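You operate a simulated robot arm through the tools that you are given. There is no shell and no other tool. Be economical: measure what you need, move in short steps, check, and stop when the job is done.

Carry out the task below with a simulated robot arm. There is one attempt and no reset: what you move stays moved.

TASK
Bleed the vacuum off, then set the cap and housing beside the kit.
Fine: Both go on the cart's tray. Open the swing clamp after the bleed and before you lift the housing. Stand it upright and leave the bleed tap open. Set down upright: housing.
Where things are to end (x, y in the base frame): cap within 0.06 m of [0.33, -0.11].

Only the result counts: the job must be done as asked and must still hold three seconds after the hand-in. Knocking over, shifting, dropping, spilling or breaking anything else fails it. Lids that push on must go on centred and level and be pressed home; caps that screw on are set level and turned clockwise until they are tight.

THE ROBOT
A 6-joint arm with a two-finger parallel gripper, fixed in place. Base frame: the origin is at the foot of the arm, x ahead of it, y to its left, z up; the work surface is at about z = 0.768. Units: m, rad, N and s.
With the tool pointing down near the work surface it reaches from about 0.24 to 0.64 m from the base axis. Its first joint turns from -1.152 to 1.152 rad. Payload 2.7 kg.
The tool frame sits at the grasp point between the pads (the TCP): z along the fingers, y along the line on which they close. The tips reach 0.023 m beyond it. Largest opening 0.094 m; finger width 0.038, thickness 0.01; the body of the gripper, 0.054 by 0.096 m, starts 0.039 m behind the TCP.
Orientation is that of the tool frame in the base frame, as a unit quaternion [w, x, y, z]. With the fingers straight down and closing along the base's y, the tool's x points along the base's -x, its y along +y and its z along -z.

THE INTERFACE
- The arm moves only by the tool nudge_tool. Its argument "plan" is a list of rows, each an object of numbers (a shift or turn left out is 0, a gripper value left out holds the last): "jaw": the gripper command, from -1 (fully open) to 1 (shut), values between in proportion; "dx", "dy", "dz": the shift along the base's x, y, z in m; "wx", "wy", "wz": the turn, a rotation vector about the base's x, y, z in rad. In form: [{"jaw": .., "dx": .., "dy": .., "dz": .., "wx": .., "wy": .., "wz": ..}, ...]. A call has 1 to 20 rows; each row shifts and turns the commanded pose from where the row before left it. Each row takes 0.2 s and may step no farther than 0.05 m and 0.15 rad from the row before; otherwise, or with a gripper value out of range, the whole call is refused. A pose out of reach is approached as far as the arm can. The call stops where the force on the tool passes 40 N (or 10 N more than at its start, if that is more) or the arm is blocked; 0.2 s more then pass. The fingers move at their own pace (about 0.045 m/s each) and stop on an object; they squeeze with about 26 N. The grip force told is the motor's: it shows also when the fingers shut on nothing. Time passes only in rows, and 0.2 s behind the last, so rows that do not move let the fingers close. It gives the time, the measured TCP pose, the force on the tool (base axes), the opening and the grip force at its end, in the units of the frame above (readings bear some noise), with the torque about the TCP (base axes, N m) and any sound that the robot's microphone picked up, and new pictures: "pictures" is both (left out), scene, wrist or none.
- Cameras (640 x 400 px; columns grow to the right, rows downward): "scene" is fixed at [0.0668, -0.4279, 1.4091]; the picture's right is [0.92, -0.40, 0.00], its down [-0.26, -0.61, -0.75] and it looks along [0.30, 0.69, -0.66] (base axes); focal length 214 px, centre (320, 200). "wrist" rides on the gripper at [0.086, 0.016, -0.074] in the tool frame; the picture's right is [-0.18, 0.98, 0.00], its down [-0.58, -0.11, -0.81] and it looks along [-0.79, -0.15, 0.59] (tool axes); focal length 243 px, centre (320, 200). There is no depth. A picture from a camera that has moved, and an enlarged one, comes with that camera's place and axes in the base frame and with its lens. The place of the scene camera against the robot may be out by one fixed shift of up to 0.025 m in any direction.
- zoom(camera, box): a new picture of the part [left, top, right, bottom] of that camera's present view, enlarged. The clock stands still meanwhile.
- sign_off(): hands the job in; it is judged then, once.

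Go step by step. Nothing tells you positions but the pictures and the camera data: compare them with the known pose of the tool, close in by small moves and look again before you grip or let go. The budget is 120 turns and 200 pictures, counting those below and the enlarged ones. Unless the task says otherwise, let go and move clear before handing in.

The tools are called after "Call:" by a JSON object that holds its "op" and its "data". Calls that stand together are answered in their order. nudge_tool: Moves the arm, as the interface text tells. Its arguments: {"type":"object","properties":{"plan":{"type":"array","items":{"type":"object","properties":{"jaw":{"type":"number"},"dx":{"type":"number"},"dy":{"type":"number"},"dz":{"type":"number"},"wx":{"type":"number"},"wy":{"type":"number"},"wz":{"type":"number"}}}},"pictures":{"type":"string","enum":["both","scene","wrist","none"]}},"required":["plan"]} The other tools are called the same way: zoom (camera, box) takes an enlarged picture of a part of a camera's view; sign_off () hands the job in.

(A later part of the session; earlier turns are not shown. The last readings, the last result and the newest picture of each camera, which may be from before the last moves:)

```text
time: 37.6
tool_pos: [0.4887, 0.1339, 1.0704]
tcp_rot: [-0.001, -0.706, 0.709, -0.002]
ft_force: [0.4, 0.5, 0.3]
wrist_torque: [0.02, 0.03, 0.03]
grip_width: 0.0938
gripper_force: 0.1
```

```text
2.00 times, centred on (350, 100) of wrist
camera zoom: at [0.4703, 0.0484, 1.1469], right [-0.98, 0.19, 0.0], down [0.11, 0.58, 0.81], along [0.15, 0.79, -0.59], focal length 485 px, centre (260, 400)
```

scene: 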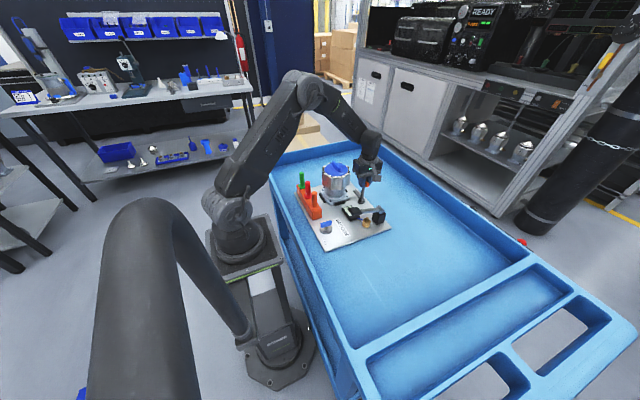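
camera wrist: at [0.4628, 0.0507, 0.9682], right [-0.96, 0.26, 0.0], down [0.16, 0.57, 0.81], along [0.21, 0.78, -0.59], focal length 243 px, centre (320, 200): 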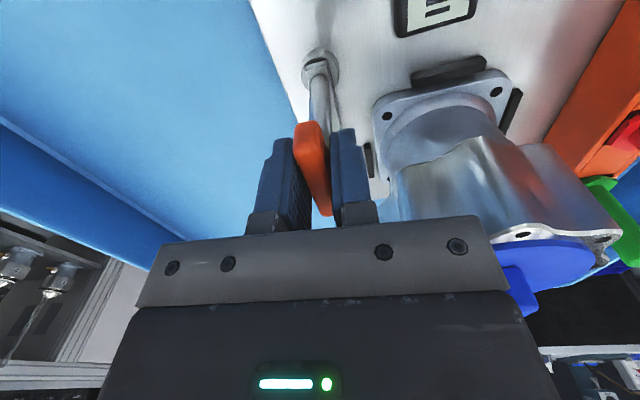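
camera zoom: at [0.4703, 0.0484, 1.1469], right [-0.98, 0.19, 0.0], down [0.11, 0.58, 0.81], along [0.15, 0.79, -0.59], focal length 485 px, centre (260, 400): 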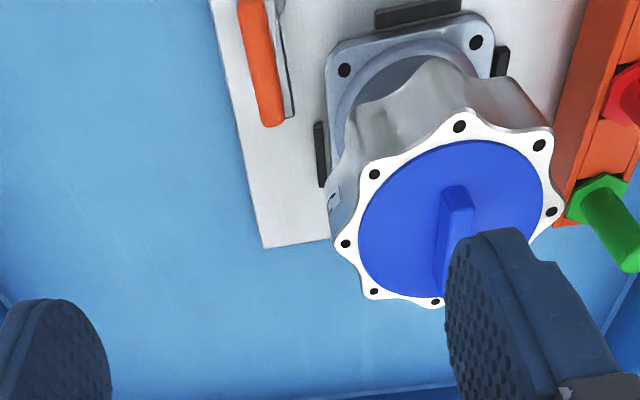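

The clamp is open and clear. The cap's blade handle runs along y, near (0.398, 0.227). I'll move above it with the present yaw.

Call:
{"op": "nudge_tool", "data": {"plan": [{"dx": -0.03, "dy": 0.03}, {"dx": -0.03, "dy": 0.03}, {"dx": -0.03, "dy": 0.033}, {"dz": -0.035}, {"dz": -0.035}, {}]}}

Call:
{"op": "zoom", "data": {"camera": "wrist", "box": [220, 0, 420, 200]}}

Call:
{"op": "zoom", "data": {"camera": "scene", "box": [310, 140, 400, 220]}}

```text
time: 39.0
tool_pos: [0.3982, 0.2279, 1.0019]
tcp_rot: [0.0, -0.706, 0.709, -0.001]
ft_force: [-0.4, 0.4, 0.6]
wrist_torque: [0.02, 0.02, -0.03]
grip_width: 0.094
gripper_force: 0.1
camera wrist: at [0.3813, 0.1416, 1.0779], right [-0.98, 0.19, 0.0], down [0.11, 0.58, 0.81], along [0.15, 0.79, -0.59], focal length 243 px, centre (320, 200)
```

scene: 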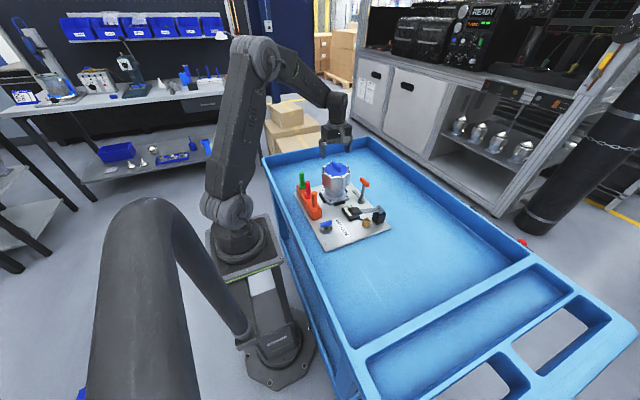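
wrist: 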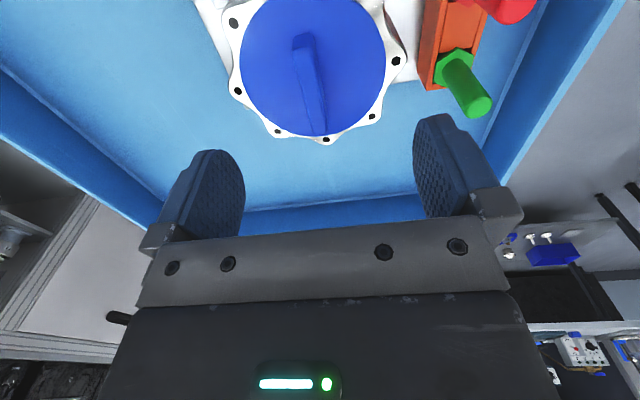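

```text
2.00 times, centred on (320, 100) of wrist
camera zoom: at [0.3813, 0.1416, 1.0779], right [-0.98, 0.19, 0.0], down [0.11, 0.58, 0.81], along [0.15, 0.79, -0.59], focal length 485 px, centre (320, 400)
```

zoom: 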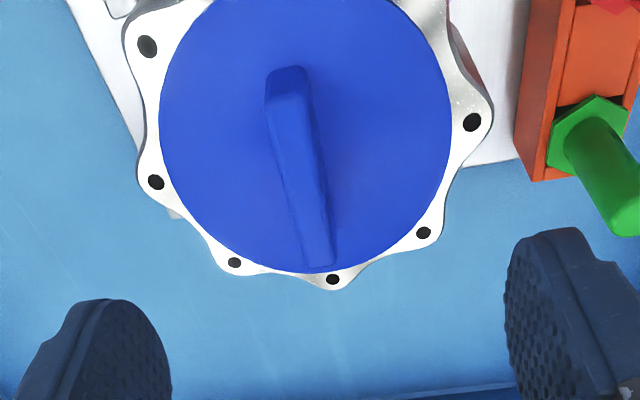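

```text
5.00 times, centred on (355, 180) of scene
camera zoom: at [0.0668, -0.4279, 1.4091], right [0.92, -0.4, 0.0], down [-0.26, -0.61, -0.75], along [0.3, 0.69, -0.66], focal length 1072 px, centre (145, 300)
```

zoom: 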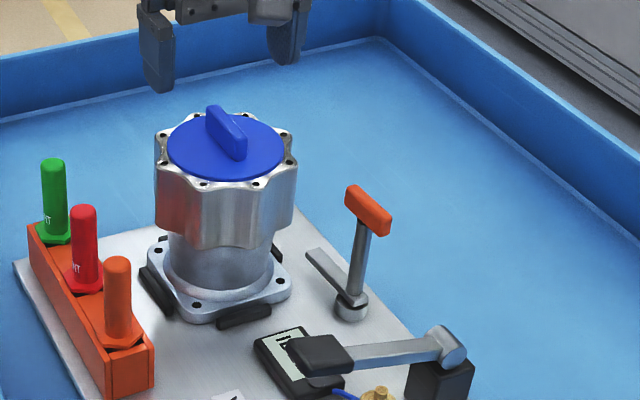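

The cap blade spans z ≈ 0.90–0.925, centred at about (0.402, 0.225). I'll descend until the tips are just over the cap face and grip.

Call:
{"op": "nudge_tool", "data": {"plan": [{"dx": 0.004, "dy": -0.003, "dz": -0.035}, {"dz": -0.03}, {"dz": -0.007}, {}, {"jaw": 0.5}, {}, {"jaw": 1}, {}, {}, {}]}}

Call:
{"op": "zoom", "data": {"camera": "scene", "box": [310, 140, 400, 220]}}

```text
time: 39.8
tool_pos: [0.403, 0.225, 0.9395]
tcp_rot: [0.002, -0.707, 0.708, -0.001]
ft_force: [-3.7, -1.8, 5.0]
wrist_torque: [-0.12, 0.42, 0.0]
grip_width: 0.0939
gripper_force: 0.1
stopped in row 3: the force on the tool passed its limit at 51 N (the readings are from after the stop); the commanded pose is now the measured one
camera wrist: at [0.3846, 0.1385, 1.014], right [-0.98, 0.19, 0.0], down [0.11, 0.58, 0.81], along [0.15, 0.79, -0.59], focal length 243 px, centre (320, 200)
```

scene: 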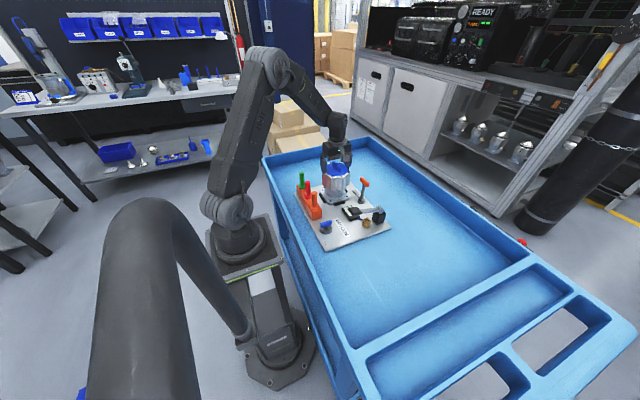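
wrist: 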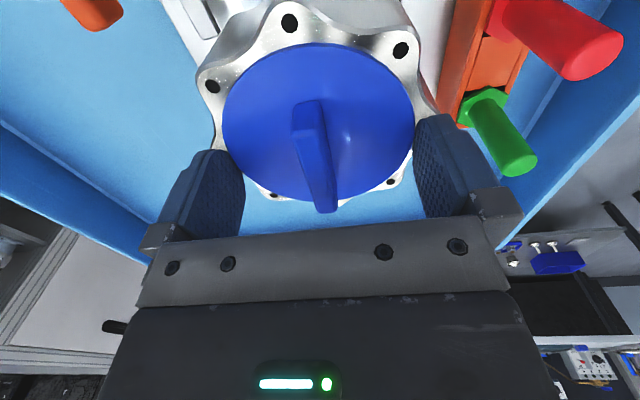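

```text
5.00 times, centred on (355, 180) of scene
camera zoom: at [0.0666, -0.428, 1.4091], right [0.92, -0.4, 0.0], down [-0.26, -0.61, -0.75], along [0.3, 0.69, -0.66], focal length 1072 px, centre (145, 300)
```

zoom: 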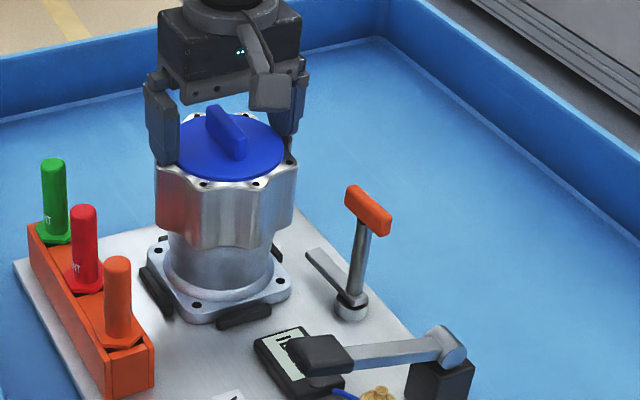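

A tip touched the rim: the head's top is at z ≈ 0.916, higher than I thought, so the cap centre works out at (0.399, 0.213). I'll raise slightly, shift, and close on the blade.

Call:
{"op": "nudge_tool", "data": {"plan": [{"dz": 0.006}, {"dx": -0.003, "dy": -0.012, "jaw": 0.3}, {}, {}, {"jaw": 1}, {}, {}, {}]}}

```text
time: 41.6
tool_pos: [0.4009, 0.2141, 0.9438]
tcp_rot: [-0.003, 0.707, -0.707, 0.002]
ft_force: [3.7, 6.2, 5.7]
wrist_torque: [0.29, -0.17, 0.07]
grip_width: 0.0925
gripper_force: 26.0
camera wrist: at [0.3822, 0.1272, 1.0198], right [-0.98, 0.19, -0.01], down [0.1, 0.58, 0.81], along [0.15, 0.79, -0.59], focal length 243 px, centre (320, 200)
```

scene: 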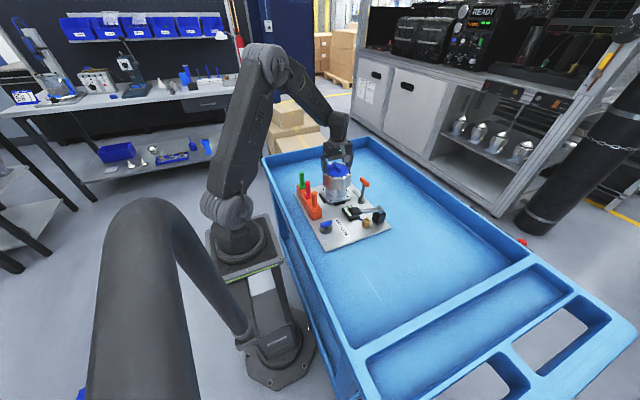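
wrist: 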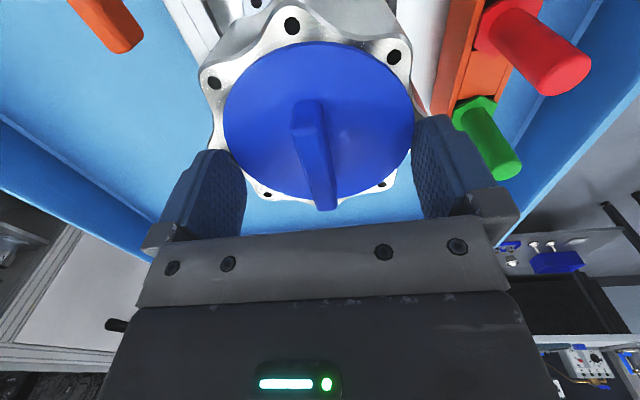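

The fingers have closed on the cap's disc itself (0.0925 m wide). I'd rather hold the blade, so I'll open, rise 18 mm and close again.

Call:
{"op": "nudge_tool", "data": {"plan": [{"jaw": -1}, {}, {"dz": 0.018}, {}, {"jaw": 0.3}, {}, {}, {}, {"jaw": 1}, {}, {}, {}]}}

Call:
{"op": "zoom", "data": {"camera": "scene", "box": [310, 140, 400, 220]}}

```text
time: 44.2
tool_pos: [0.3992, 0.2143, 0.9607]
tcp_rot: [0.003, -0.706, 0.708, -0.002]
ft_force: [3.4, -0.1, 2.9]
wrist_torque: [-0.03, -0.1, 0.01]
grip_width: 0.0108
gripper_force: 25.9
camera wrist: at [0.3819, 0.1271, 1.0372], right [-0.98, 0.19, -0.01], down [0.11, 0.58, 0.81], along [0.15, 0.79, -0.59], focal length 243 px, centre (320, 200)
```

scene: 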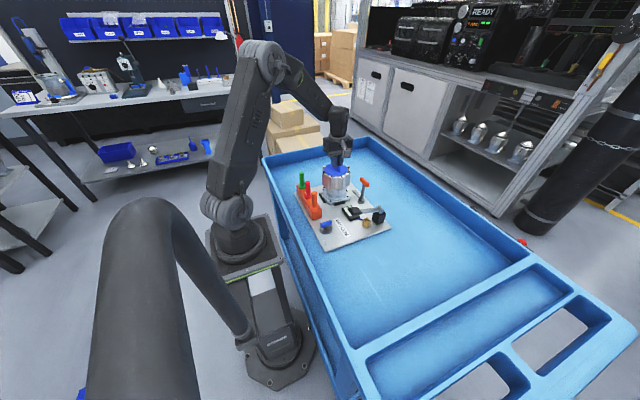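
wrist: 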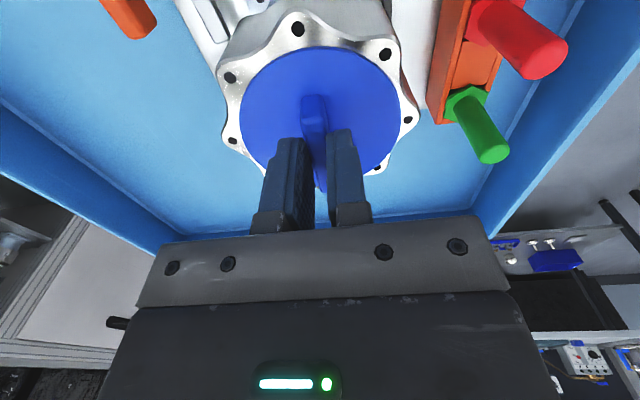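

```text
5.00 times, centred on (355, 180) of scene
camera zoom: at [0.0668, -0.428, 1.4091], right [0.92, -0.4, 0.0], down [-0.26, -0.61, -0.75], along [0.3, 0.69, -0.66], focal length 1072 px, centre (145, 300)
```

zoom: 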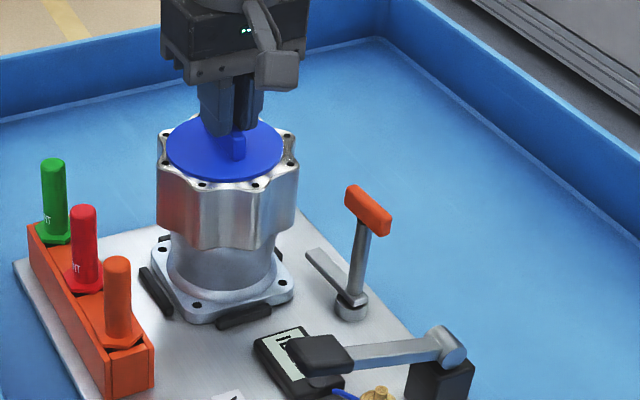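

The blade is gripped (10.8 mm). I'll try a gentle lift.

Call:
{"op": "nudge_tool", "data": {"plan": [{"dz": 0.005}, {"dz": 0.008}, {"dz": 0.012}, {"dz": 0.02}, {}], "pictures": "wrist"}}

Call:
{"op": "zoom", "data": {"camera": "scene", "box": [310, 140, 400, 220]}}

```text
time: 45.4
tool_pos: [0.3996, 0.2118, 1.007]
tcp_rot: [0.003, -0.706, 0.708, -0.002]
ft_force: [-0.8, -0.5, 0.3]
wrist_torque: [0.01, -0.02, -0.02]
grip_width: 0.0
gripper_force: 26.5
camera wrist: at [0.3817, 0.1256, 1.0825], right [-0.98, 0.19, -0.01], down [0.11, 0.58, 0.81], along [0.15, 0.79, -0.59], focal length 243 px, centre (320, 200)
```

wrist: 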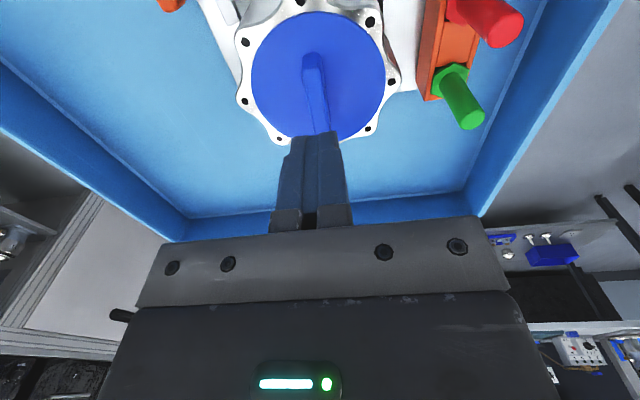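

```text
5.00 times, centred on (355, 180) of scene
camera zoom: at [0.0668, -0.4279, 1.4091], right [0.92, -0.4, 0.0], down [-0.26, -0.61, -0.75], along [0.3, 0.69, -0.66], focal length 1072 px, centre (145, 300)
```

zoom: 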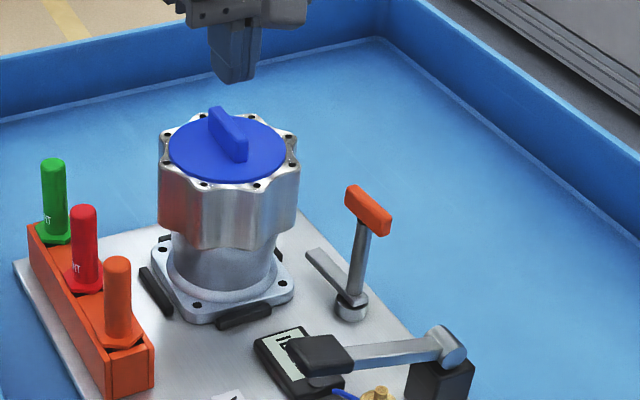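

The fingers slipped off; the grip was too shallow or the cap is threaded. I'll grip the blade deeper and test a counter-clockwise twist.

Call:
{"op": "nudge_tool", "data": {"plan": [{"jaw": 0.2}, {}, {"dz": -0.03}, {"dz": -0.015}, {"dz": -0.006}, {}], "pictures": "wrist"}}

```text
time: 46.8
tool_pos: [0.3985, 0.2121, 0.9541]
tcp_rot: [0.002, -0.706, 0.708, -0.001]
ft_force: [-0.1, -0.2, 0.6]
wrist_torque: [0.01, -0.04, 0.01]
grip_width: 0.0375
gripper_force: 0.1
camera wrist: at [0.3817, 0.1264, 1.0308], right [-0.98, 0.19, -0.01], down [0.11, 0.58, 0.81], along [0.15, 0.79, -0.59], focal length 243 px, centre (320, 200)
```

wrist: 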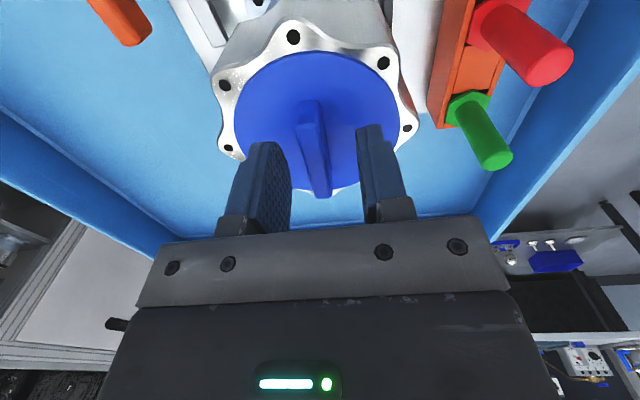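

Call:
{"op": "nudge_tool", "data": {"plan": [{"dz": -0.004}, {"dz": -0.004}, {"dz": -0.003}, {}], "pictures": "none"}}

```text
time: 47.8
tool_pos: [0.399, 0.2118, 0.9442]
tcp_rot: [0.003, -0.706, 0.708, -0.002]
ft_force: [-0.6, -0.5, -0.3]
wrist_torque: [-0.02, 0.02, 0.0]
grip_width: 0.0375
gripper_force: 0.1
```

Call:
{"op": "nudge_tool", "data": {"plan": [{"dz": -0.004}, {"dz": -0.004}, {}], "pictures": "wrist"}}

Call:
{"op": "zoom", "data": {"camera": "wrist", "box": [200, 20, 440, 220]}}

```text
time: 48.4
tool_pos: [0.4003, 0.2128, 0.9429]
tcp_rot: [0.005, -0.706, 0.708, -0.003]
ft_force: [-1.6, -0.1, 6.2]
wrist_torque: [-0.05, 0.16, -0.01]
grip_width: 0.0379
gripper_force: 0.7
stopped in row 3: the force on the tool passed its limit at 46 N (the readings are from after the stop); the commanded pose is now the measured one
camera wrist: at [0.3826, 0.1267, 1.0185], right [-0.98, 0.19, -0.01], down [0.1, 0.58, 0.81], along [0.16, 0.79, -0.59], focal length 243 px, centre (320, 200)
```

wrist: 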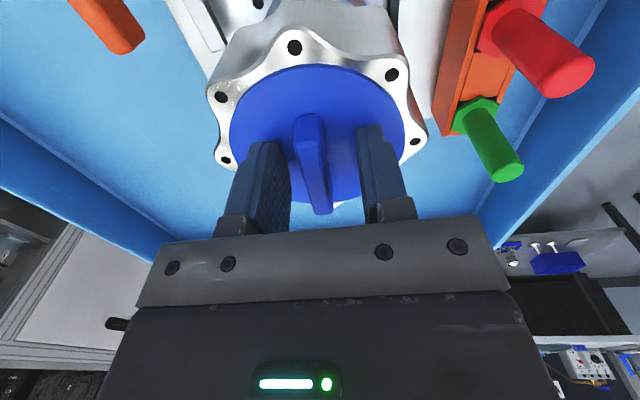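

```text
2.00 times, centred on (320, 120) of wrist
camera zoom: at [0.3826, 0.1267, 1.0185], right [-0.98, 0.19, -0.01], down [0.1, 0.58, 0.81], along [0.16, 0.79, -0.59], focal length 485 px, centre (320, 360)
```

zoom: 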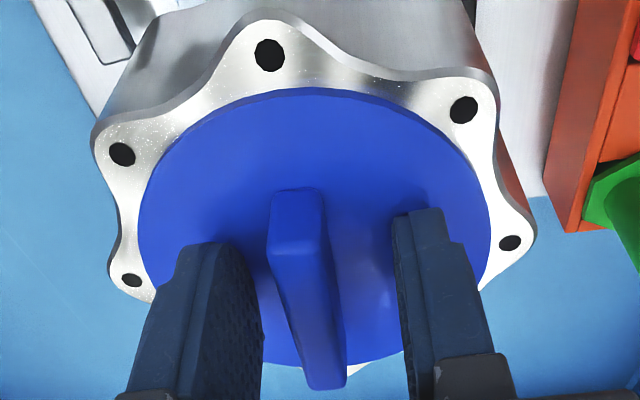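

The disc top is at tip height ≈ 0.919. I'll close on the blade at this depth and try lifting slightly.

Call:
{"op": "nudge_tool", "data": {"plan": [{"dz": 0.002}, {"jaw": 1}, {}, {}, {"dz": 0.004}, {"dz": 0.004}, {}], "pictures": "wrist"}}

```text
time: 50.0
tool_pos: [0.4, 0.2128, 0.9516]
tcp_rot: [0.005, -0.707, 0.707, -0.002]
ft_force: [-0.7, 0.8, 0.2]
wrist_torque: [0.01, 0.02, -0.02]
grip_width: 0.0114
gripper_force: 26.3
camera wrist: at [0.3828, 0.1272, 1.0284], right [-0.98, 0.19, -0.01], down [0.1, 0.58, 0.81], along [0.16, 0.79, -0.59], focal length 243 px, centre (320, 200)
```

wrist: 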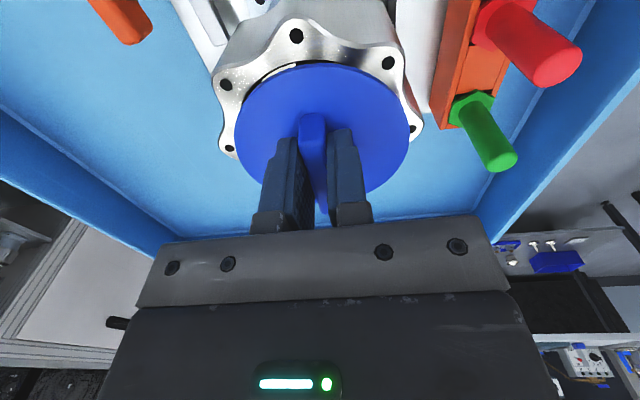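

The cap is lifting freely (a gap shows). I'll raise it and carry it to about (0.33, -0.115).

Call:
{"op": "nudge_tool", "data": {"plan": [{"dz": 0.02}, {"dz": 0.03}, {"dz": 0.03}, {}, {"dy": -0.036, "dx": -0.008}, {"dy": -0.036, "dx": -0.008}, {"dy": -0.036, "dx": -0.008}, {"dy": -0.036, "dx": -0.008}, {"dy": -0.036, "dx": -0.008}, {"dy": -0.036, "dx": -0.008}, {"dy": -0.036, "dx": -0.008}, {"dy": -0.036, "dx": -0.008}, {"dy": -0.04, "dx": -0.006}, {}]}}

Call:
{"op": "zoom", "data": {"camera": "scene", "box": [280, 140, 440, 260]}}

```text
time: 53.0
tool_pos: [0.3285, -0.1154, 1.0323]
tcp_rot: [0.005, -0.706, 0.708, -0.002]
ft_force: [0.2, 0.2, -0.5]
wrist_torque: [-0.02, -0.02, -0.03]
grip_width: 0.0113
gripper_force: 26.4
camera wrist: at [0.31, -0.2013, 1.1078], right [-0.98, 0.19, -0.01], down [0.1, 0.58, 0.81], along [0.16, 0.79, -0.59], focal length 243 px, centre (320, 200)
```

scene: 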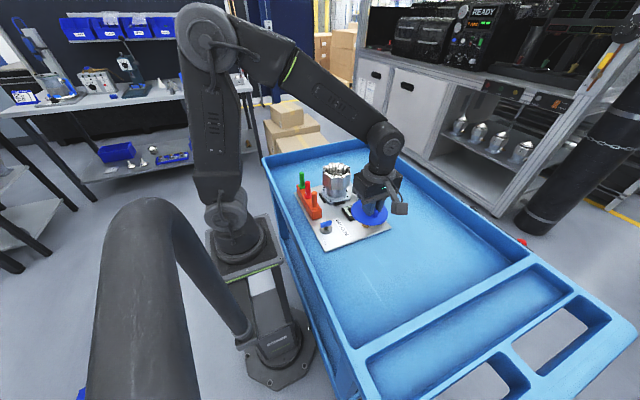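
wrist: 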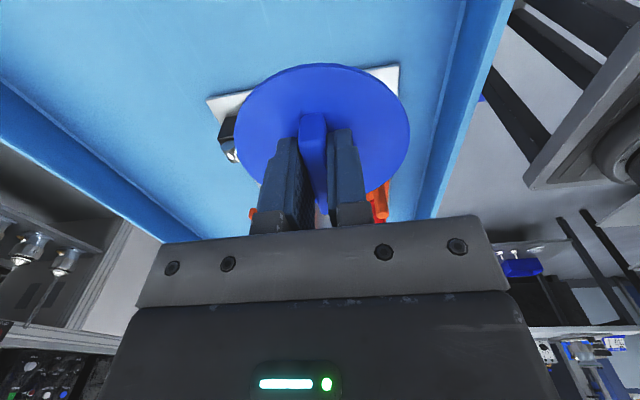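

```text
3.33 times, centred on (360, 200) of scene
camera zoom: at [0.0667, -0.4279, 1.4091], right [0.92, -0.4, 0.0], down [-0.26, -0.61, -0.75], along [0.3, 0.69, -0.66], focal length 715 px, centre (187, 200)
```

zoom: 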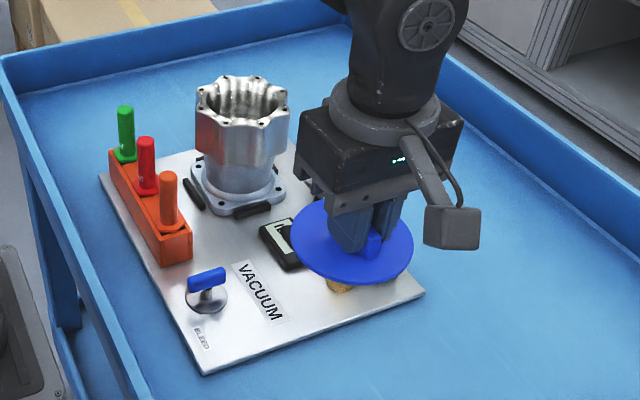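

The cap hangs level and the housing stands open. I'll shift a little farther from the kit and lower the cap, stepping down gently until it touches.

Call:
{"op": "nudge_tool", "data": {"plan": [{"dx": -0.012, "dy": -0.01, "dz": -0.03}, {"dz": -0.045}, {"dz": -0.045}, {"dz": -0.045}, {"dz": -0.02}, {}]}}

Call:
{"op": "zoom", "data": {"camera": "scene", "box": [280, 170, 440, 290]}}

```text
time: 54.4
tool_pos: [0.3183, -0.124, 0.8473]
tcp_rot: [0.005, -0.707, 0.708, -0.003]
ft_force: [-0.1, 0.5, -1.0]
wrist_torque: [-0.01, 0.02, 0.03]
grip_width: 0.0111
gripper_force: 26.0
camera wrist: at [0.3008, -0.2102, 0.9235], right [-0.98, 0.19, -0.01], down [0.1, 0.58, 0.81], along [0.16, 0.79, -0.59], focal length 243 px, centre (320, 200)
```

scene: 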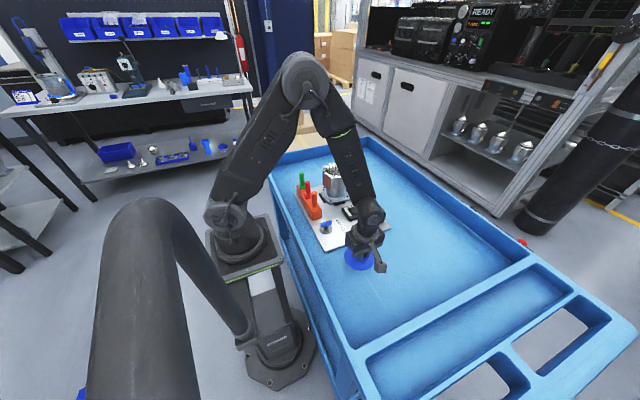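
wrist: 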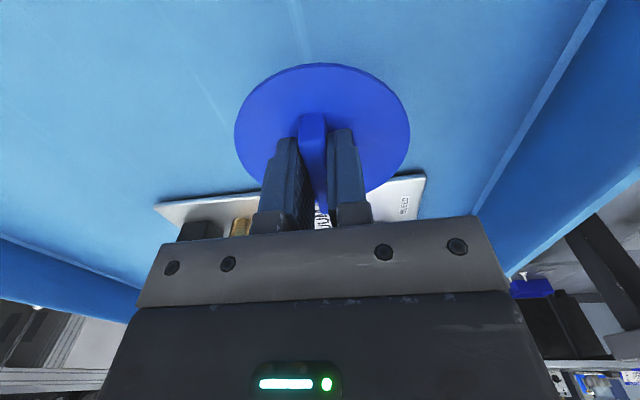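

```text
3.33 times, centred on (360, 230) of scene
camera zoom: at [0.0668, -0.4279, 1.4091], right [0.92, -0.4, 0.0], down [-0.26, -0.61, -0.75], along [0.3, 0.69, -0.66], focal length 715 px, centre (187, 100)
```

zoom: 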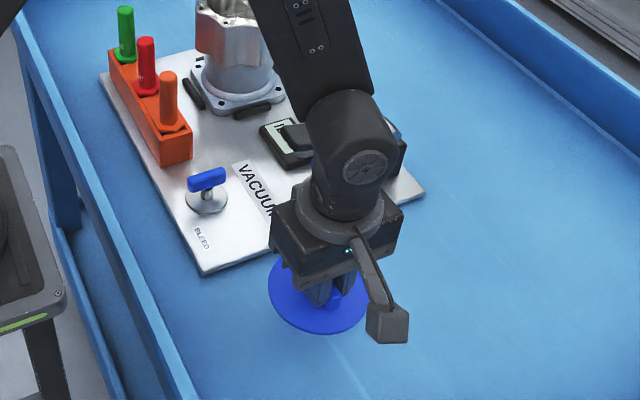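

Call:
{"op": "nudge_tool", "data": {"plan": [{"dz": -0.012}, {"dz": -0.008}, {"dz": -0.005}, {"dz": -0.004}, {}], "pictures": "none"}}

```text
time: 55.6
tool_pos: [0.3166, -0.1251, 0.8175]
tcp_rot: [0.005, -0.707, 0.708, -0.002]
ft_force: [-0.7, 0.1, -0.1]
wrist_torque: [0.03, 0.02, 0.0]
grip_width: 0.0111
gripper_force: 26.4
```

No contact yet at TCP z = 0.8175. I'll keep stepping down in small steps.

Call:
{"op": "nudge_tool", "data": {"plan": [{"dz": -0.004}, {"dz": -0.003}, {"dz": -0.003}, {"dz": -0.003}, {}], "pictures": "wrist"}}

```text
time: 56.9
tool_pos: [0.318, -0.125, 0.8063]
tcp_rot: [0.005, -0.706, 0.708, -0.003]
ft_force: [-2.5, 0.3, 10.7]
wrist_torque: [-0.1, 0.24, -0.01]
grip_width: 0.0113
gripper_force: 26.0
stopped in row 5: the force on the tool passed its limit at 41 N (the readings are from after the stop); the commanded pose is now the measured one
camera wrist: at [0.3009, -0.2111, 0.8831], right [-0.98, 0.19, -0.01], down [0.1, 0.58, 0.81], along [0.16, 0.79, -0.59], focal length 243 px, centre (320, 200)
```

wrist: 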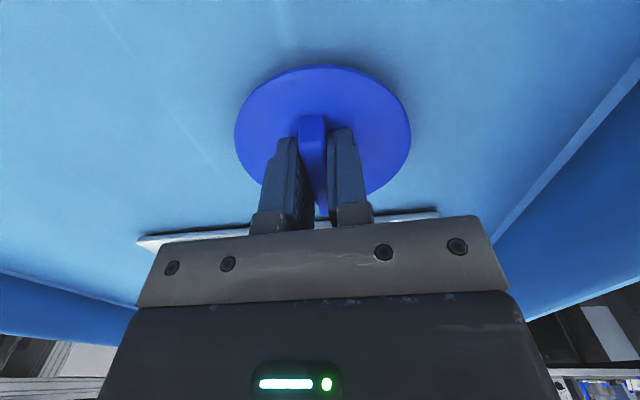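

The cap has touched down on the tray. I'll release it, rise, and check.

Call:
{"op": "nudge_tool", "data": {"plan": [{"jaw": 0.4}, {"jaw": 0.2}, {}, {"dz": 0.03}, {"dz": 0.045}, {"dz": 0.045}, {"dz": 0.045}, {}]}}

Call:
{"op": "zoom", "data": {"camera": "scene", "box": [280, 140, 440, 290]}}

```text
time: 58.7
tool_pos: [0.3205, -0.1211, 0.9724]
tcp_rot: [0.005, -0.706, 0.708, -0.003]
ft_force: [0.2, 0.6, 0.2]
wrist_torque: [-0.02, 0.01, 0.06]
grip_width: 0.0373
gripper_force: 0.1
camera wrist: at [0.3025, -0.2077, 1.0467], right [-0.98, 0.19, -0.01], down [0.1, 0.58, 0.81], along [0.16, 0.79, -0.59], focal length 243 px, centre (320, 200)
```

scene: 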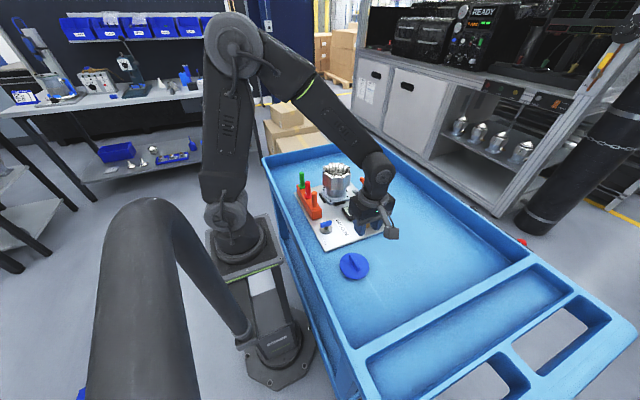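
wrist: 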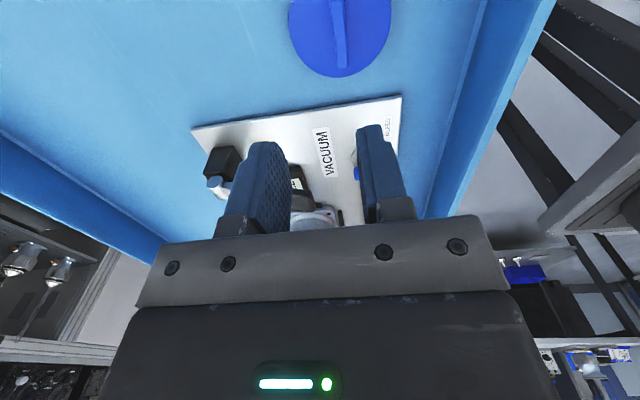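

```text
2.67 times, centred on (360, 215) of scene
camera zoom: at [0.0667, -0.4279, 1.4091], right [0.92, -0.4, 0.0], down [-0.26, -0.61, -0.75], along [0.3, 0.69, -0.66], focal length 572 px, centre (213, 160)
```

zoom: 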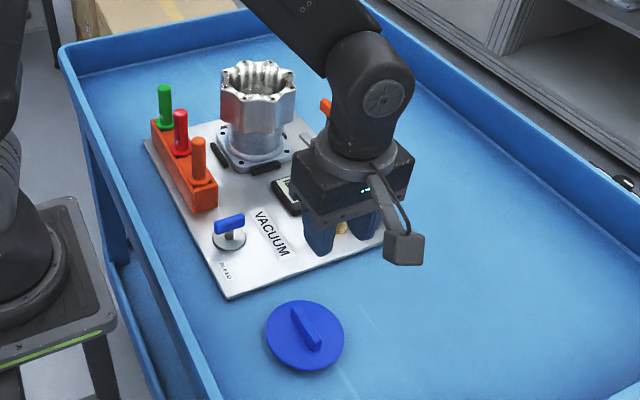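

The cap lies flat at about (0.318, -0.125). Now I'll look into the open housing to plan the grip.

Call:
{"op": "nudge_tool", "data": {"plan": [{"dz": 0.04, "dx": 0.01, "dy": 0.02}, {"dz": 0.04, "dx": 0.01, "dy": 0.03}, {"dx": 0.015, "dy": 0.045}, {"dx": 0.015, "dy": 0.045}, {"dx": 0.015, "dy": 0.045}, {"dx": 0.015, "dy": 0.045}, {"dy": 0.03}, {}]}}

Call:
{"op": "zoom", "data": {"camera": "wrist", "box": [220, 30, 420, 190]}}

Call:
{"op": "zoom", "data": {"camera": "scene", "box": [310, 150, 370, 210]}}

```text
refused: row 2 steps farther than a row can; nothing moved
```

```text
2.50 times, centred on (320, 110) of wrist
camera zoom: at [0.3025, -0.2077, 1.0467], right [-0.98, 0.19, -0.01], down [0.1, 0.58, 0.81], along [0.16, 0.79, -0.59], focal length 606 px, centre (320, 425)
```

zoom: 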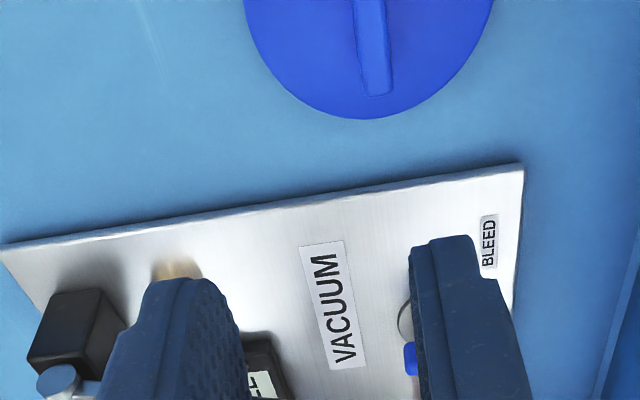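

```text
6.67 times, centred on (340, 180) of scene
camera zoom: at [0.0667, -0.4279, 1.4091], right [0.92, -0.4, 0.0], down [-0.26, -0.61, -0.75], along [0.3, 0.69, -0.66], focal length 1430 px, centre (187, 333)
```

zoom: 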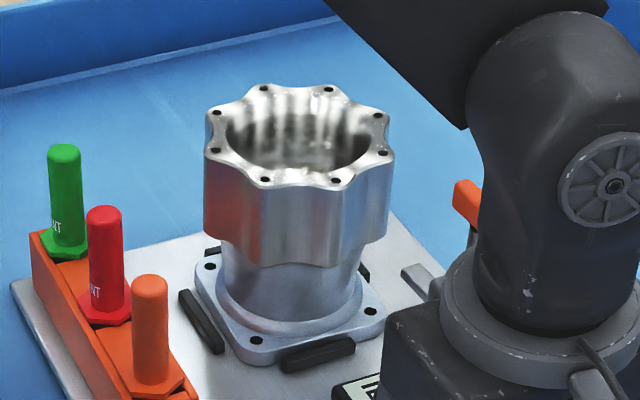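

The open housing is too wide at its head to grip from outside. A plan is to insert the fingers in the bore and expand; I'll go and look in from above first.

Call:
{"op": "nudge_tool", "data": {"plan": [{"dz": 0.04, "dx": 0.01, "dy": 0.02}, {"dz": 0.03, "dx": 0.01, "dy": 0.03}, {"dx": 0.015, "dy": 0.045}, {"dx": 0.015, "dy": 0.045}, {"dx": 0.015, "dy": 0.045}, {"dx": 0.015, "dy": 0.045}, {"dy": 0.035}, {}]}}

Call:
{"op": "zoom", "data": {"camera": "wrist", "box": [220, 30, 420, 190]}}

```text
time: 60.5
tool_pos: [0.3979, 0.1391, 1.0471]
tcp_rot: [0.005, -0.706, 0.708, -0.003]
ft_force: [0.6, -0.1, 0.9]
wrist_torque: [0.0, -0.01, -0.01]
grip_width: 0.0377
gripper_force: 0.1
camera wrist: at [0.3794, 0.0534, 1.1215], right [-0.98, 0.19, -0.01], down [0.1, 0.58, 0.81], along [0.16, 0.79, -0.59], focal length 243 px, centre (320, 200)
```

scene: 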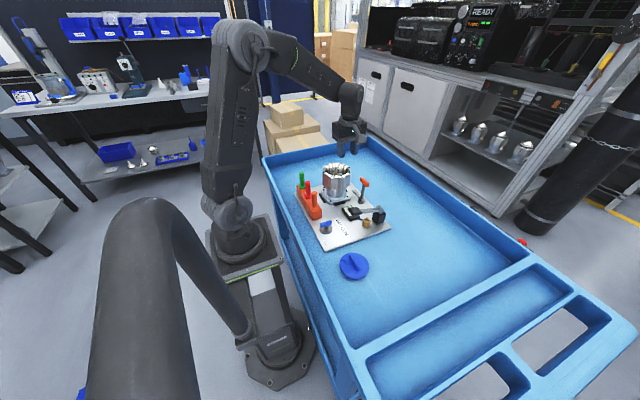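
wrist: 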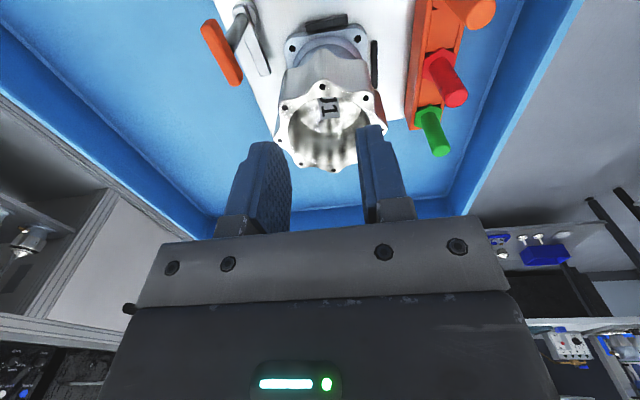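

```text
2.50 times, centred on (320, 110) of wrist
camera zoom: at [0.3794, 0.0534, 1.1215], right [-0.98, 0.19, -0.01], down [0.1, 0.58, 0.81], along [0.16, 0.79, -0.59], focal length 606 px, centre (320, 425)
```

zoom: 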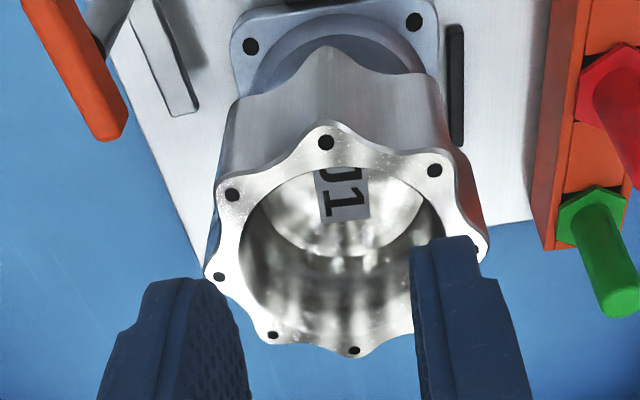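

The bore is about 85 mm wide and at least 60 mm deep, centred at (0.401, 0.212). I'll insert the nearly closed fingers about 45 mm and then spread them.

Call:
{"op": "nudge_tool", "data": {"plan": [{"jaw": 0.4, "dy": 0.045, "dx": 0.002}, {"dy": 0.028, "dx": 0.002}, {}, {"dz": -0.04}, {"dz": -0.04}, {"dz": -0.04}, {"dz": -0.03}, {}]}}

Call:
{"op": "zoom", "data": {"camera": "scene", "box": [310, 150, 370, 210]}}

```text
time: 62.3
tool_pos: [0.3998, 0.2146, 0.8923]
tcp_rot: [0.006, -0.706, 0.708, -0.004]
ft_force: [-0.1, 0.8, 0.0]
wrist_torque: [-0.03, -0.01, -0.01]
grip_width: 0.0282
gripper_force: 0.1
camera wrist: at [0.3819, 0.128, 0.9678], right [-0.98, 0.19, -0.01], down [0.1, 0.58, 0.81], along [0.16, 0.79, -0.59], focal length 243 px, centre (320, 200)
```

scene: 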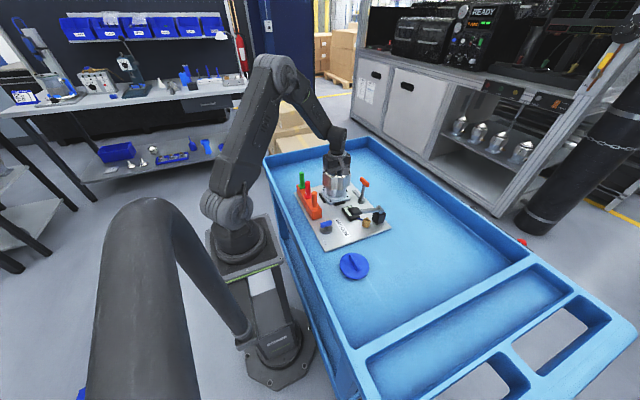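
wrist: 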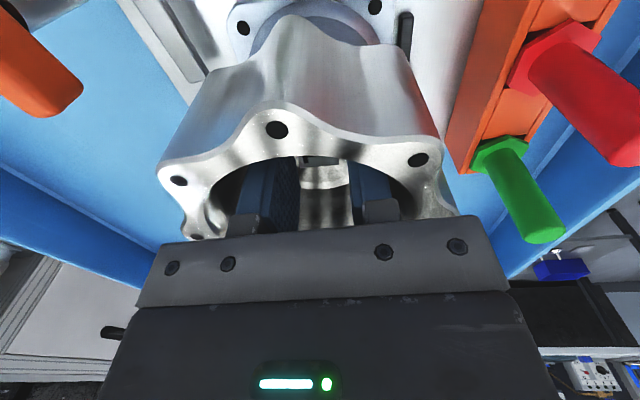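

```text
6.67 times, centred on (340, 180) of scene
camera zoom: at [0.0668, -0.4279, 1.4091], right [0.92, -0.4, 0.0], down [-0.26, -0.61, -0.75], along [0.3, 0.69, -0.66], focal length 1430 px, centre (187, 333)
```

zoom: 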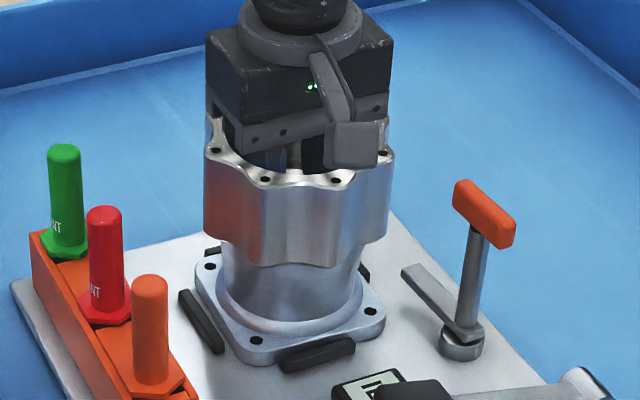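

The fingers are in the bore. Now I'll spread them and see whether they stall on the wall.

Call:
{"op": "nudge_tool", "data": {"plan": [{"jaw": 0.0}, {"jaw": -0.5}, {"jaw": -1}, {}, {}, {}], "pictures": "none"}}

```text
time: 63.7
tool_pos: [0.3997, 0.2149, 0.8936]
tcp_rot: [0.006, -0.706, 0.708, -0.004]
ft_force: [5.0, 5.7, 2.6]
wrist_torque: [0.01, -0.05, 0.03]
grip_width: 0.0493
gripper_force: 0.0
```

The fingers have stalled against the bore wall (0.049 m). I'll lift 8 mm and check.

Call:
{"op": "nudge_tool", "data": {"plan": [{"dz": 0.003}, {"dz": 0.005}, {}, {}], "pictures": "none"}}

Call:
{"op": "zoom", "data": {"camera": "scene", "box": [310, 150, 370, 210]}}

```text
time: 64.7
tool_pos: [0.4004, 0.2126, 0.9011]
tcp_rot: [0.005, -0.706, 0.708, -0.004]
ft_force: [0.1, -0.6, -8.4]
wrist_torque: [-0.04, 0.04, -0.02]
grip_width: 0.0495
gripper_force: 0.1
```

```text
6.67 times, centred on (340, 180) of scene
camera zoom: at [0.0669, -0.4279, 1.4091], right [0.92, -0.4, 0.0], down [-0.26, -0.61, -0.75], along [0.3, 0.69, -0.66], focal length 1430 px, centre (187, 333)
```

zoom: 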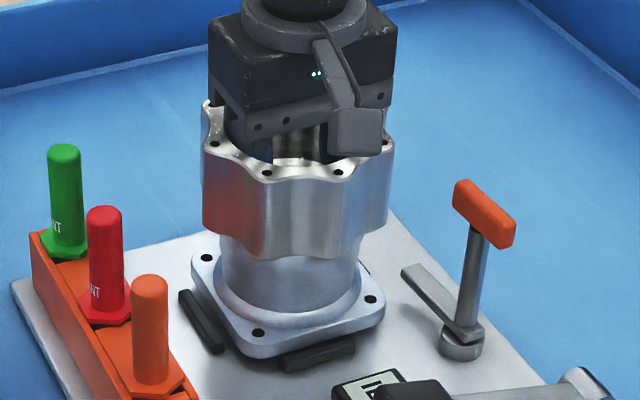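

The housing is held and lifts cleanly (≈8.4 N). I'll raise it slowly, well above everything on the kit.

Call:
{"op": "nudge_tool", "data": {"plan": [{"dz": 0.01}, {"dz": 0.015}, {"dz": 0.02}, {"dz": 0.02}, {"dz": 0.02}, {"dz": 0.02}, {"dz": 0.02}, {"dz": 0.02}, {"dz": 0.01}, {}], "pictures": "wrist"}}

Call:
{"op": "zoom", "data": {"camera": "scene", "box": [300, 120, 400, 220]}}

```text
time: 66.9
tool_pos: [0.4023, 0.2153, 1.0549]
tcp_rot: [0.005, -0.706, 0.708, -0.003]
ft_force: [-0.1, -0.7, -7.9]
wrist_torque: [-0.06, 0.02, 0.06]
grip_width: 0.0493
gripper_force: 0.0
camera wrist: at [0.384, 0.1294, 1.1311], right [-0.98, 0.19, -0.01], down [0.1, 0.58, 0.81], along [0.16, 0.79, -0.59], focal length 243 px, centre (320, 200)
```

wrist: 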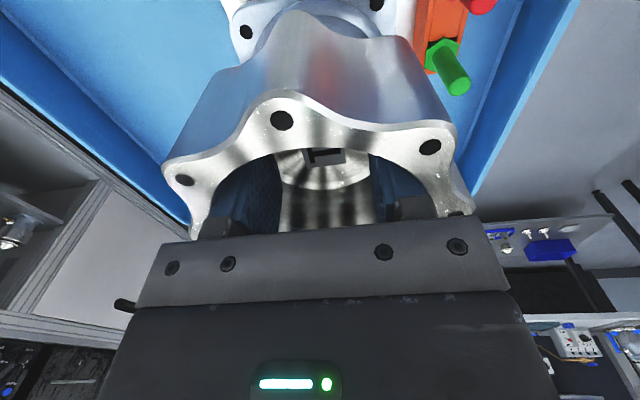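

```text
4.00 times, centred on (350, 170) of scene
camera zoom: at [0.0669, -0.4279, 1.4091], right [0.92, -0.4, 0.0], down [-0.26, -0.61, -0.75], along [0.3, 0.69, -0.66], focal length 858 px, centre (200, 320)
```

zoom: 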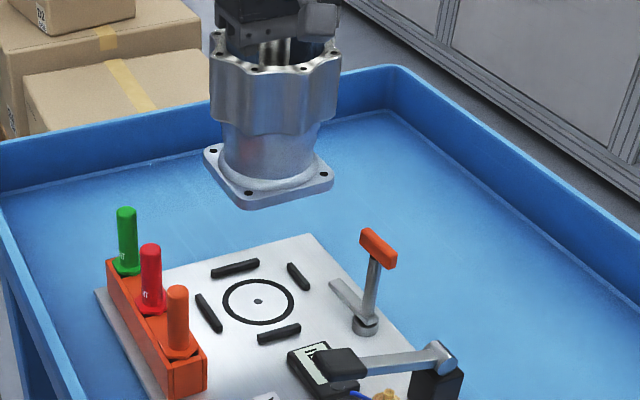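

The housing is up and level. I'll carry it over to (0.46, -0.125), beside the cap.

Call:
{"op": "nudge_tool", "data": {"plan": [{"dy": -0.01}, {"dy": -0.02, "dx": 0.004}, {"dy": -0.025, "dx": 0.004}, {"dy": -0.025, "dx": 0.005}, {"dy": -0.025, "dx": 0.005}, {"dy": -0.025, "dx": 0.005}, {"dy": -0.025, "dx": 0.005}, {"dy": -0.025, "dx": 0.005}, {"dy": -0.025, "dx": 0.005}, {"dy": -0.025, "dx": 0.005}, {"dy": -0.025, "dx": 0.005}, {"dy": -0.025, "dx": 0.005}, {"dy": -0.025, "dx": 0.005}, {"dy": -0.025}, {"dy": -0.01}, {}]}}

Call:
{"op": "zoom", "data": {"camera": "scene", "box": [300, 130, 460, 290]}}

```text
time: 70.3
tool_pos: [0.4621, -0.1267, 1.0535]
tcp_rot: [0.005, -0.706, 0.708, -0.003]
ft_force: [-0.5, -0.6, -9.4]
wrist_torque: [-0.04, -0.03, -0.02]
grip_width: 0.0492
gripper_force: 0.1
camera wrist: at [0.4442, -0.2138, 1.1292], right [-0.98, 0.19, -0.01], down [0.1, 0.58, 0.81], along [0.16, 0.79, -0.59], focal length 243 px, centre (320, 200)
```

scene: 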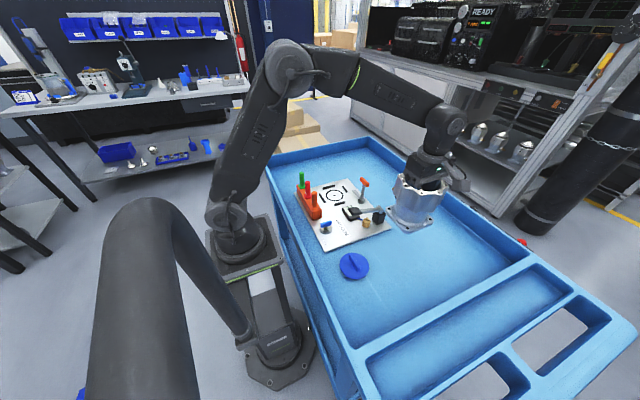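
wrist: 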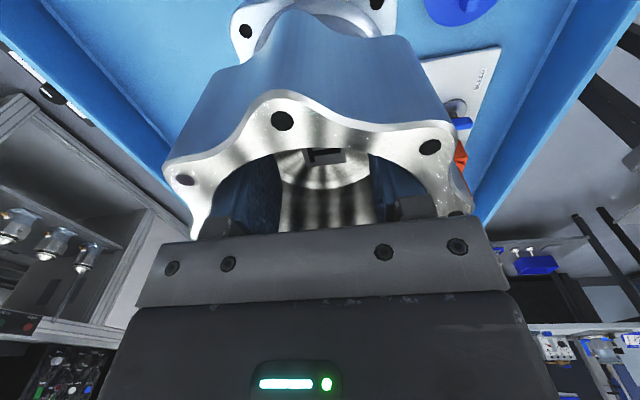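

```text
2.50 times, centred on (380, 210) of scene
camera zoom: at [0.0669, -0.428, 1.4091], right [0.92, -0.4, 0.0], down [-0.26, -0.61, -0.75], along [0.3, 0.69, -0.66], focal length 536 px, centre (170, 175)
```

zoom: 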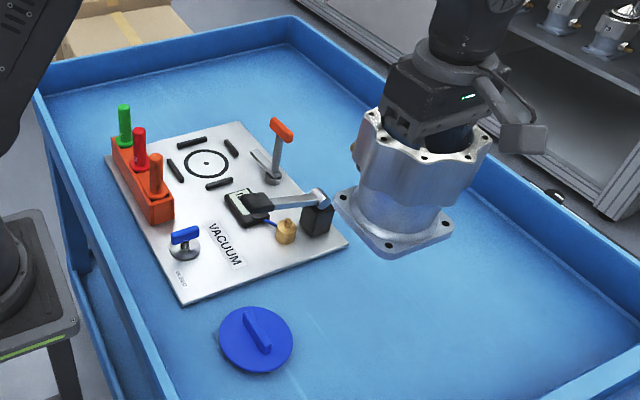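

Call:
{"op": "nudge_tool", "data": {"plan": [{"dz": -0.015, "dy": -0.01}, {"dz": -0.025}, {"dz": -0.025}, {"dz": -0.025}, {"dz": -0.025}, {"dz": -0.02}, {"dz": -0.01}, {}]}}

Call:
{"op": "zoom", "data": {"camera": "scene", "box": [320, 170, 460, 290]}}

```text
time: 72.1
tool_pos: [0.4603, -0.137, 0.909]
tcp_rot: [0.006, -0.707, 0.708, -0.003]
ft_force: [-1.1, 0.9, -8.0]
wrist_torque: [-0.05, 0.02, -0.01]
grip_width: 0.049
gripper_force: 0.1
camera wrist: at [0.4425, -0.2232, 0.984], right [-0.98, 0.19, -0.01], down [0.1, 0.58, 0.81], along [0.16, 0.79, -0.59], focal length 243 px, centre (320, 200)
```

scene: 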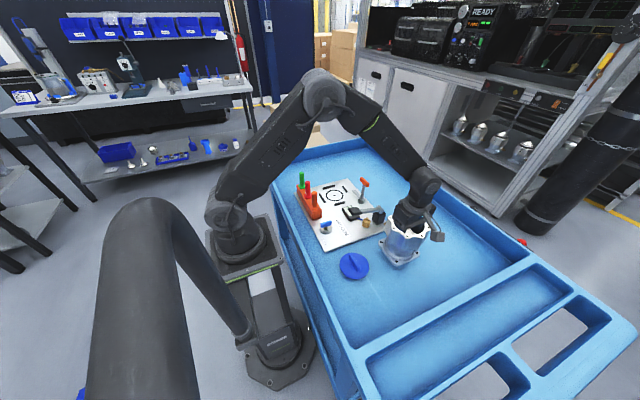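
wrist: 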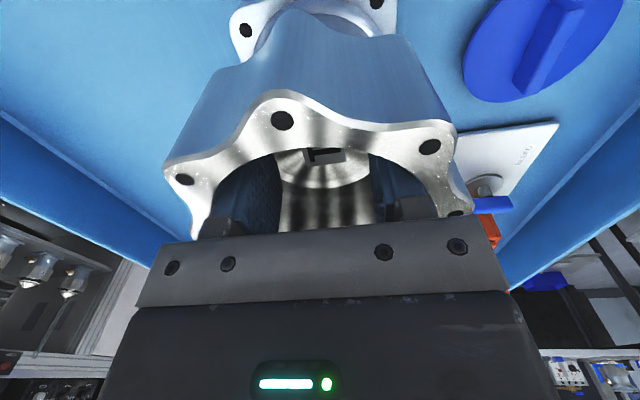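

```text
3.33 times, centred on (390, 230) of scene
camera zoom: at [0.0669, -0.428, 1.4091], right [0.92, -0.4, 0.0], down [-0.26, -0.61, -0.75], along [0.3, 0.69, -0.66], focal length 715 px, centre (87, 100)
```

zoom: 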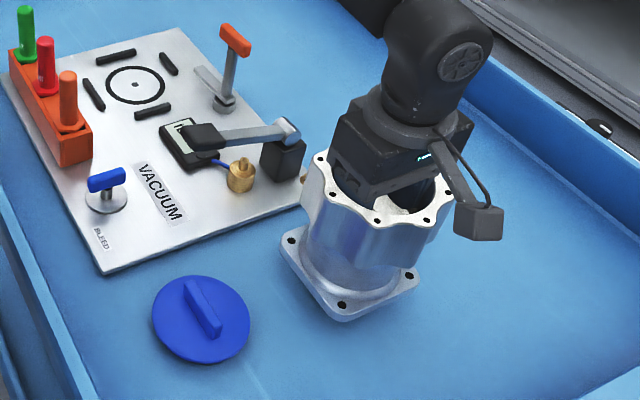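

The housing is clear of both the kit and the cap. I'll lower in small steps until it touches.

Call:
{"op": "nudge_tool", "data": {"plan": [{"dz": -0.008}, {"dz": -0.005}, {"dz": -0.004}, {"dz": -0.003}, {}], "pictures": "none"}}

```text
time: 73.3
tool_pos: [0.4623, -0.1366, 0.8888]
tcp_rot: [0.005, -0.706, 0.708, -0.002]
ft_force: [-0.5, -0.3, -7.8]
wrist_torque: [-0.06, -0.02, -0.01]
grip_width: 0.0496
gripper_force: 0.0
```

Call:
{"op": "nudge_tool", "data": {"plan": [{"dz": -0.002}, {"dz": -0.002}, {"dz": -0.002}, {}], "pictures": "none"}}

```text
time: 74.3
tool_pos: [0.4613, -0.1375, 0.8834]
tcp_rot: [0.006, -0.707, 0.708, -0.003]
ft_force: [0.1, -0.5, -8.5]
wrist_torque: [-0.08, -0.01, -0.01]
grip_width: 0.0495
gripper_force: 0.1
```

Call:
{"op": "nudge_tool", "data": {"plan": [{"dz": -0.002}, {"dz": -0.002}, {}], "pictures": "none"}}

Call:
{"op": "zoom", "data": {"camera": "scene", "box": [370, 200, 450, 270]}}

```text
time: 75.1
tool_pos: [0.462, -0.1379, 0.8798]
tcp_rot: [0.005, -0.707, 0.708, -0.004]
ft_force: [-2.0, 4.4, 7.9]
wrist_torque: [-0.2, 1.06, -0.3]
grip_width: 0.0495
gripper_force: 0.0
```

```text
5.71 times, centred on (410, 235) of scene
camera zoom: at [0.0666, -0.4278, 1.4092], right [0.92, -0.4, 0.0], down [-0.26, -0.61, -0.75], along [0.3, 0.69, -0.66], focal length 1226 px, centre (-194, 0)
```

zoom: 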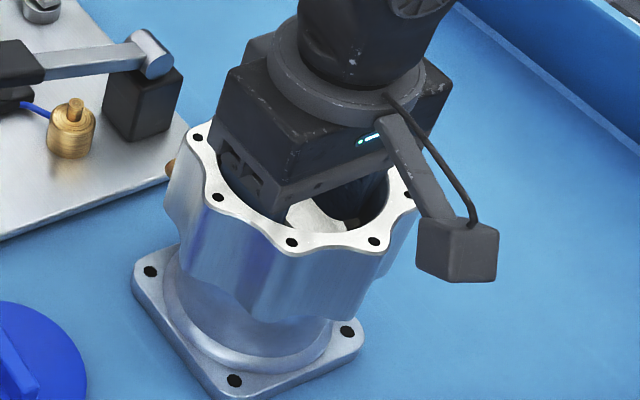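

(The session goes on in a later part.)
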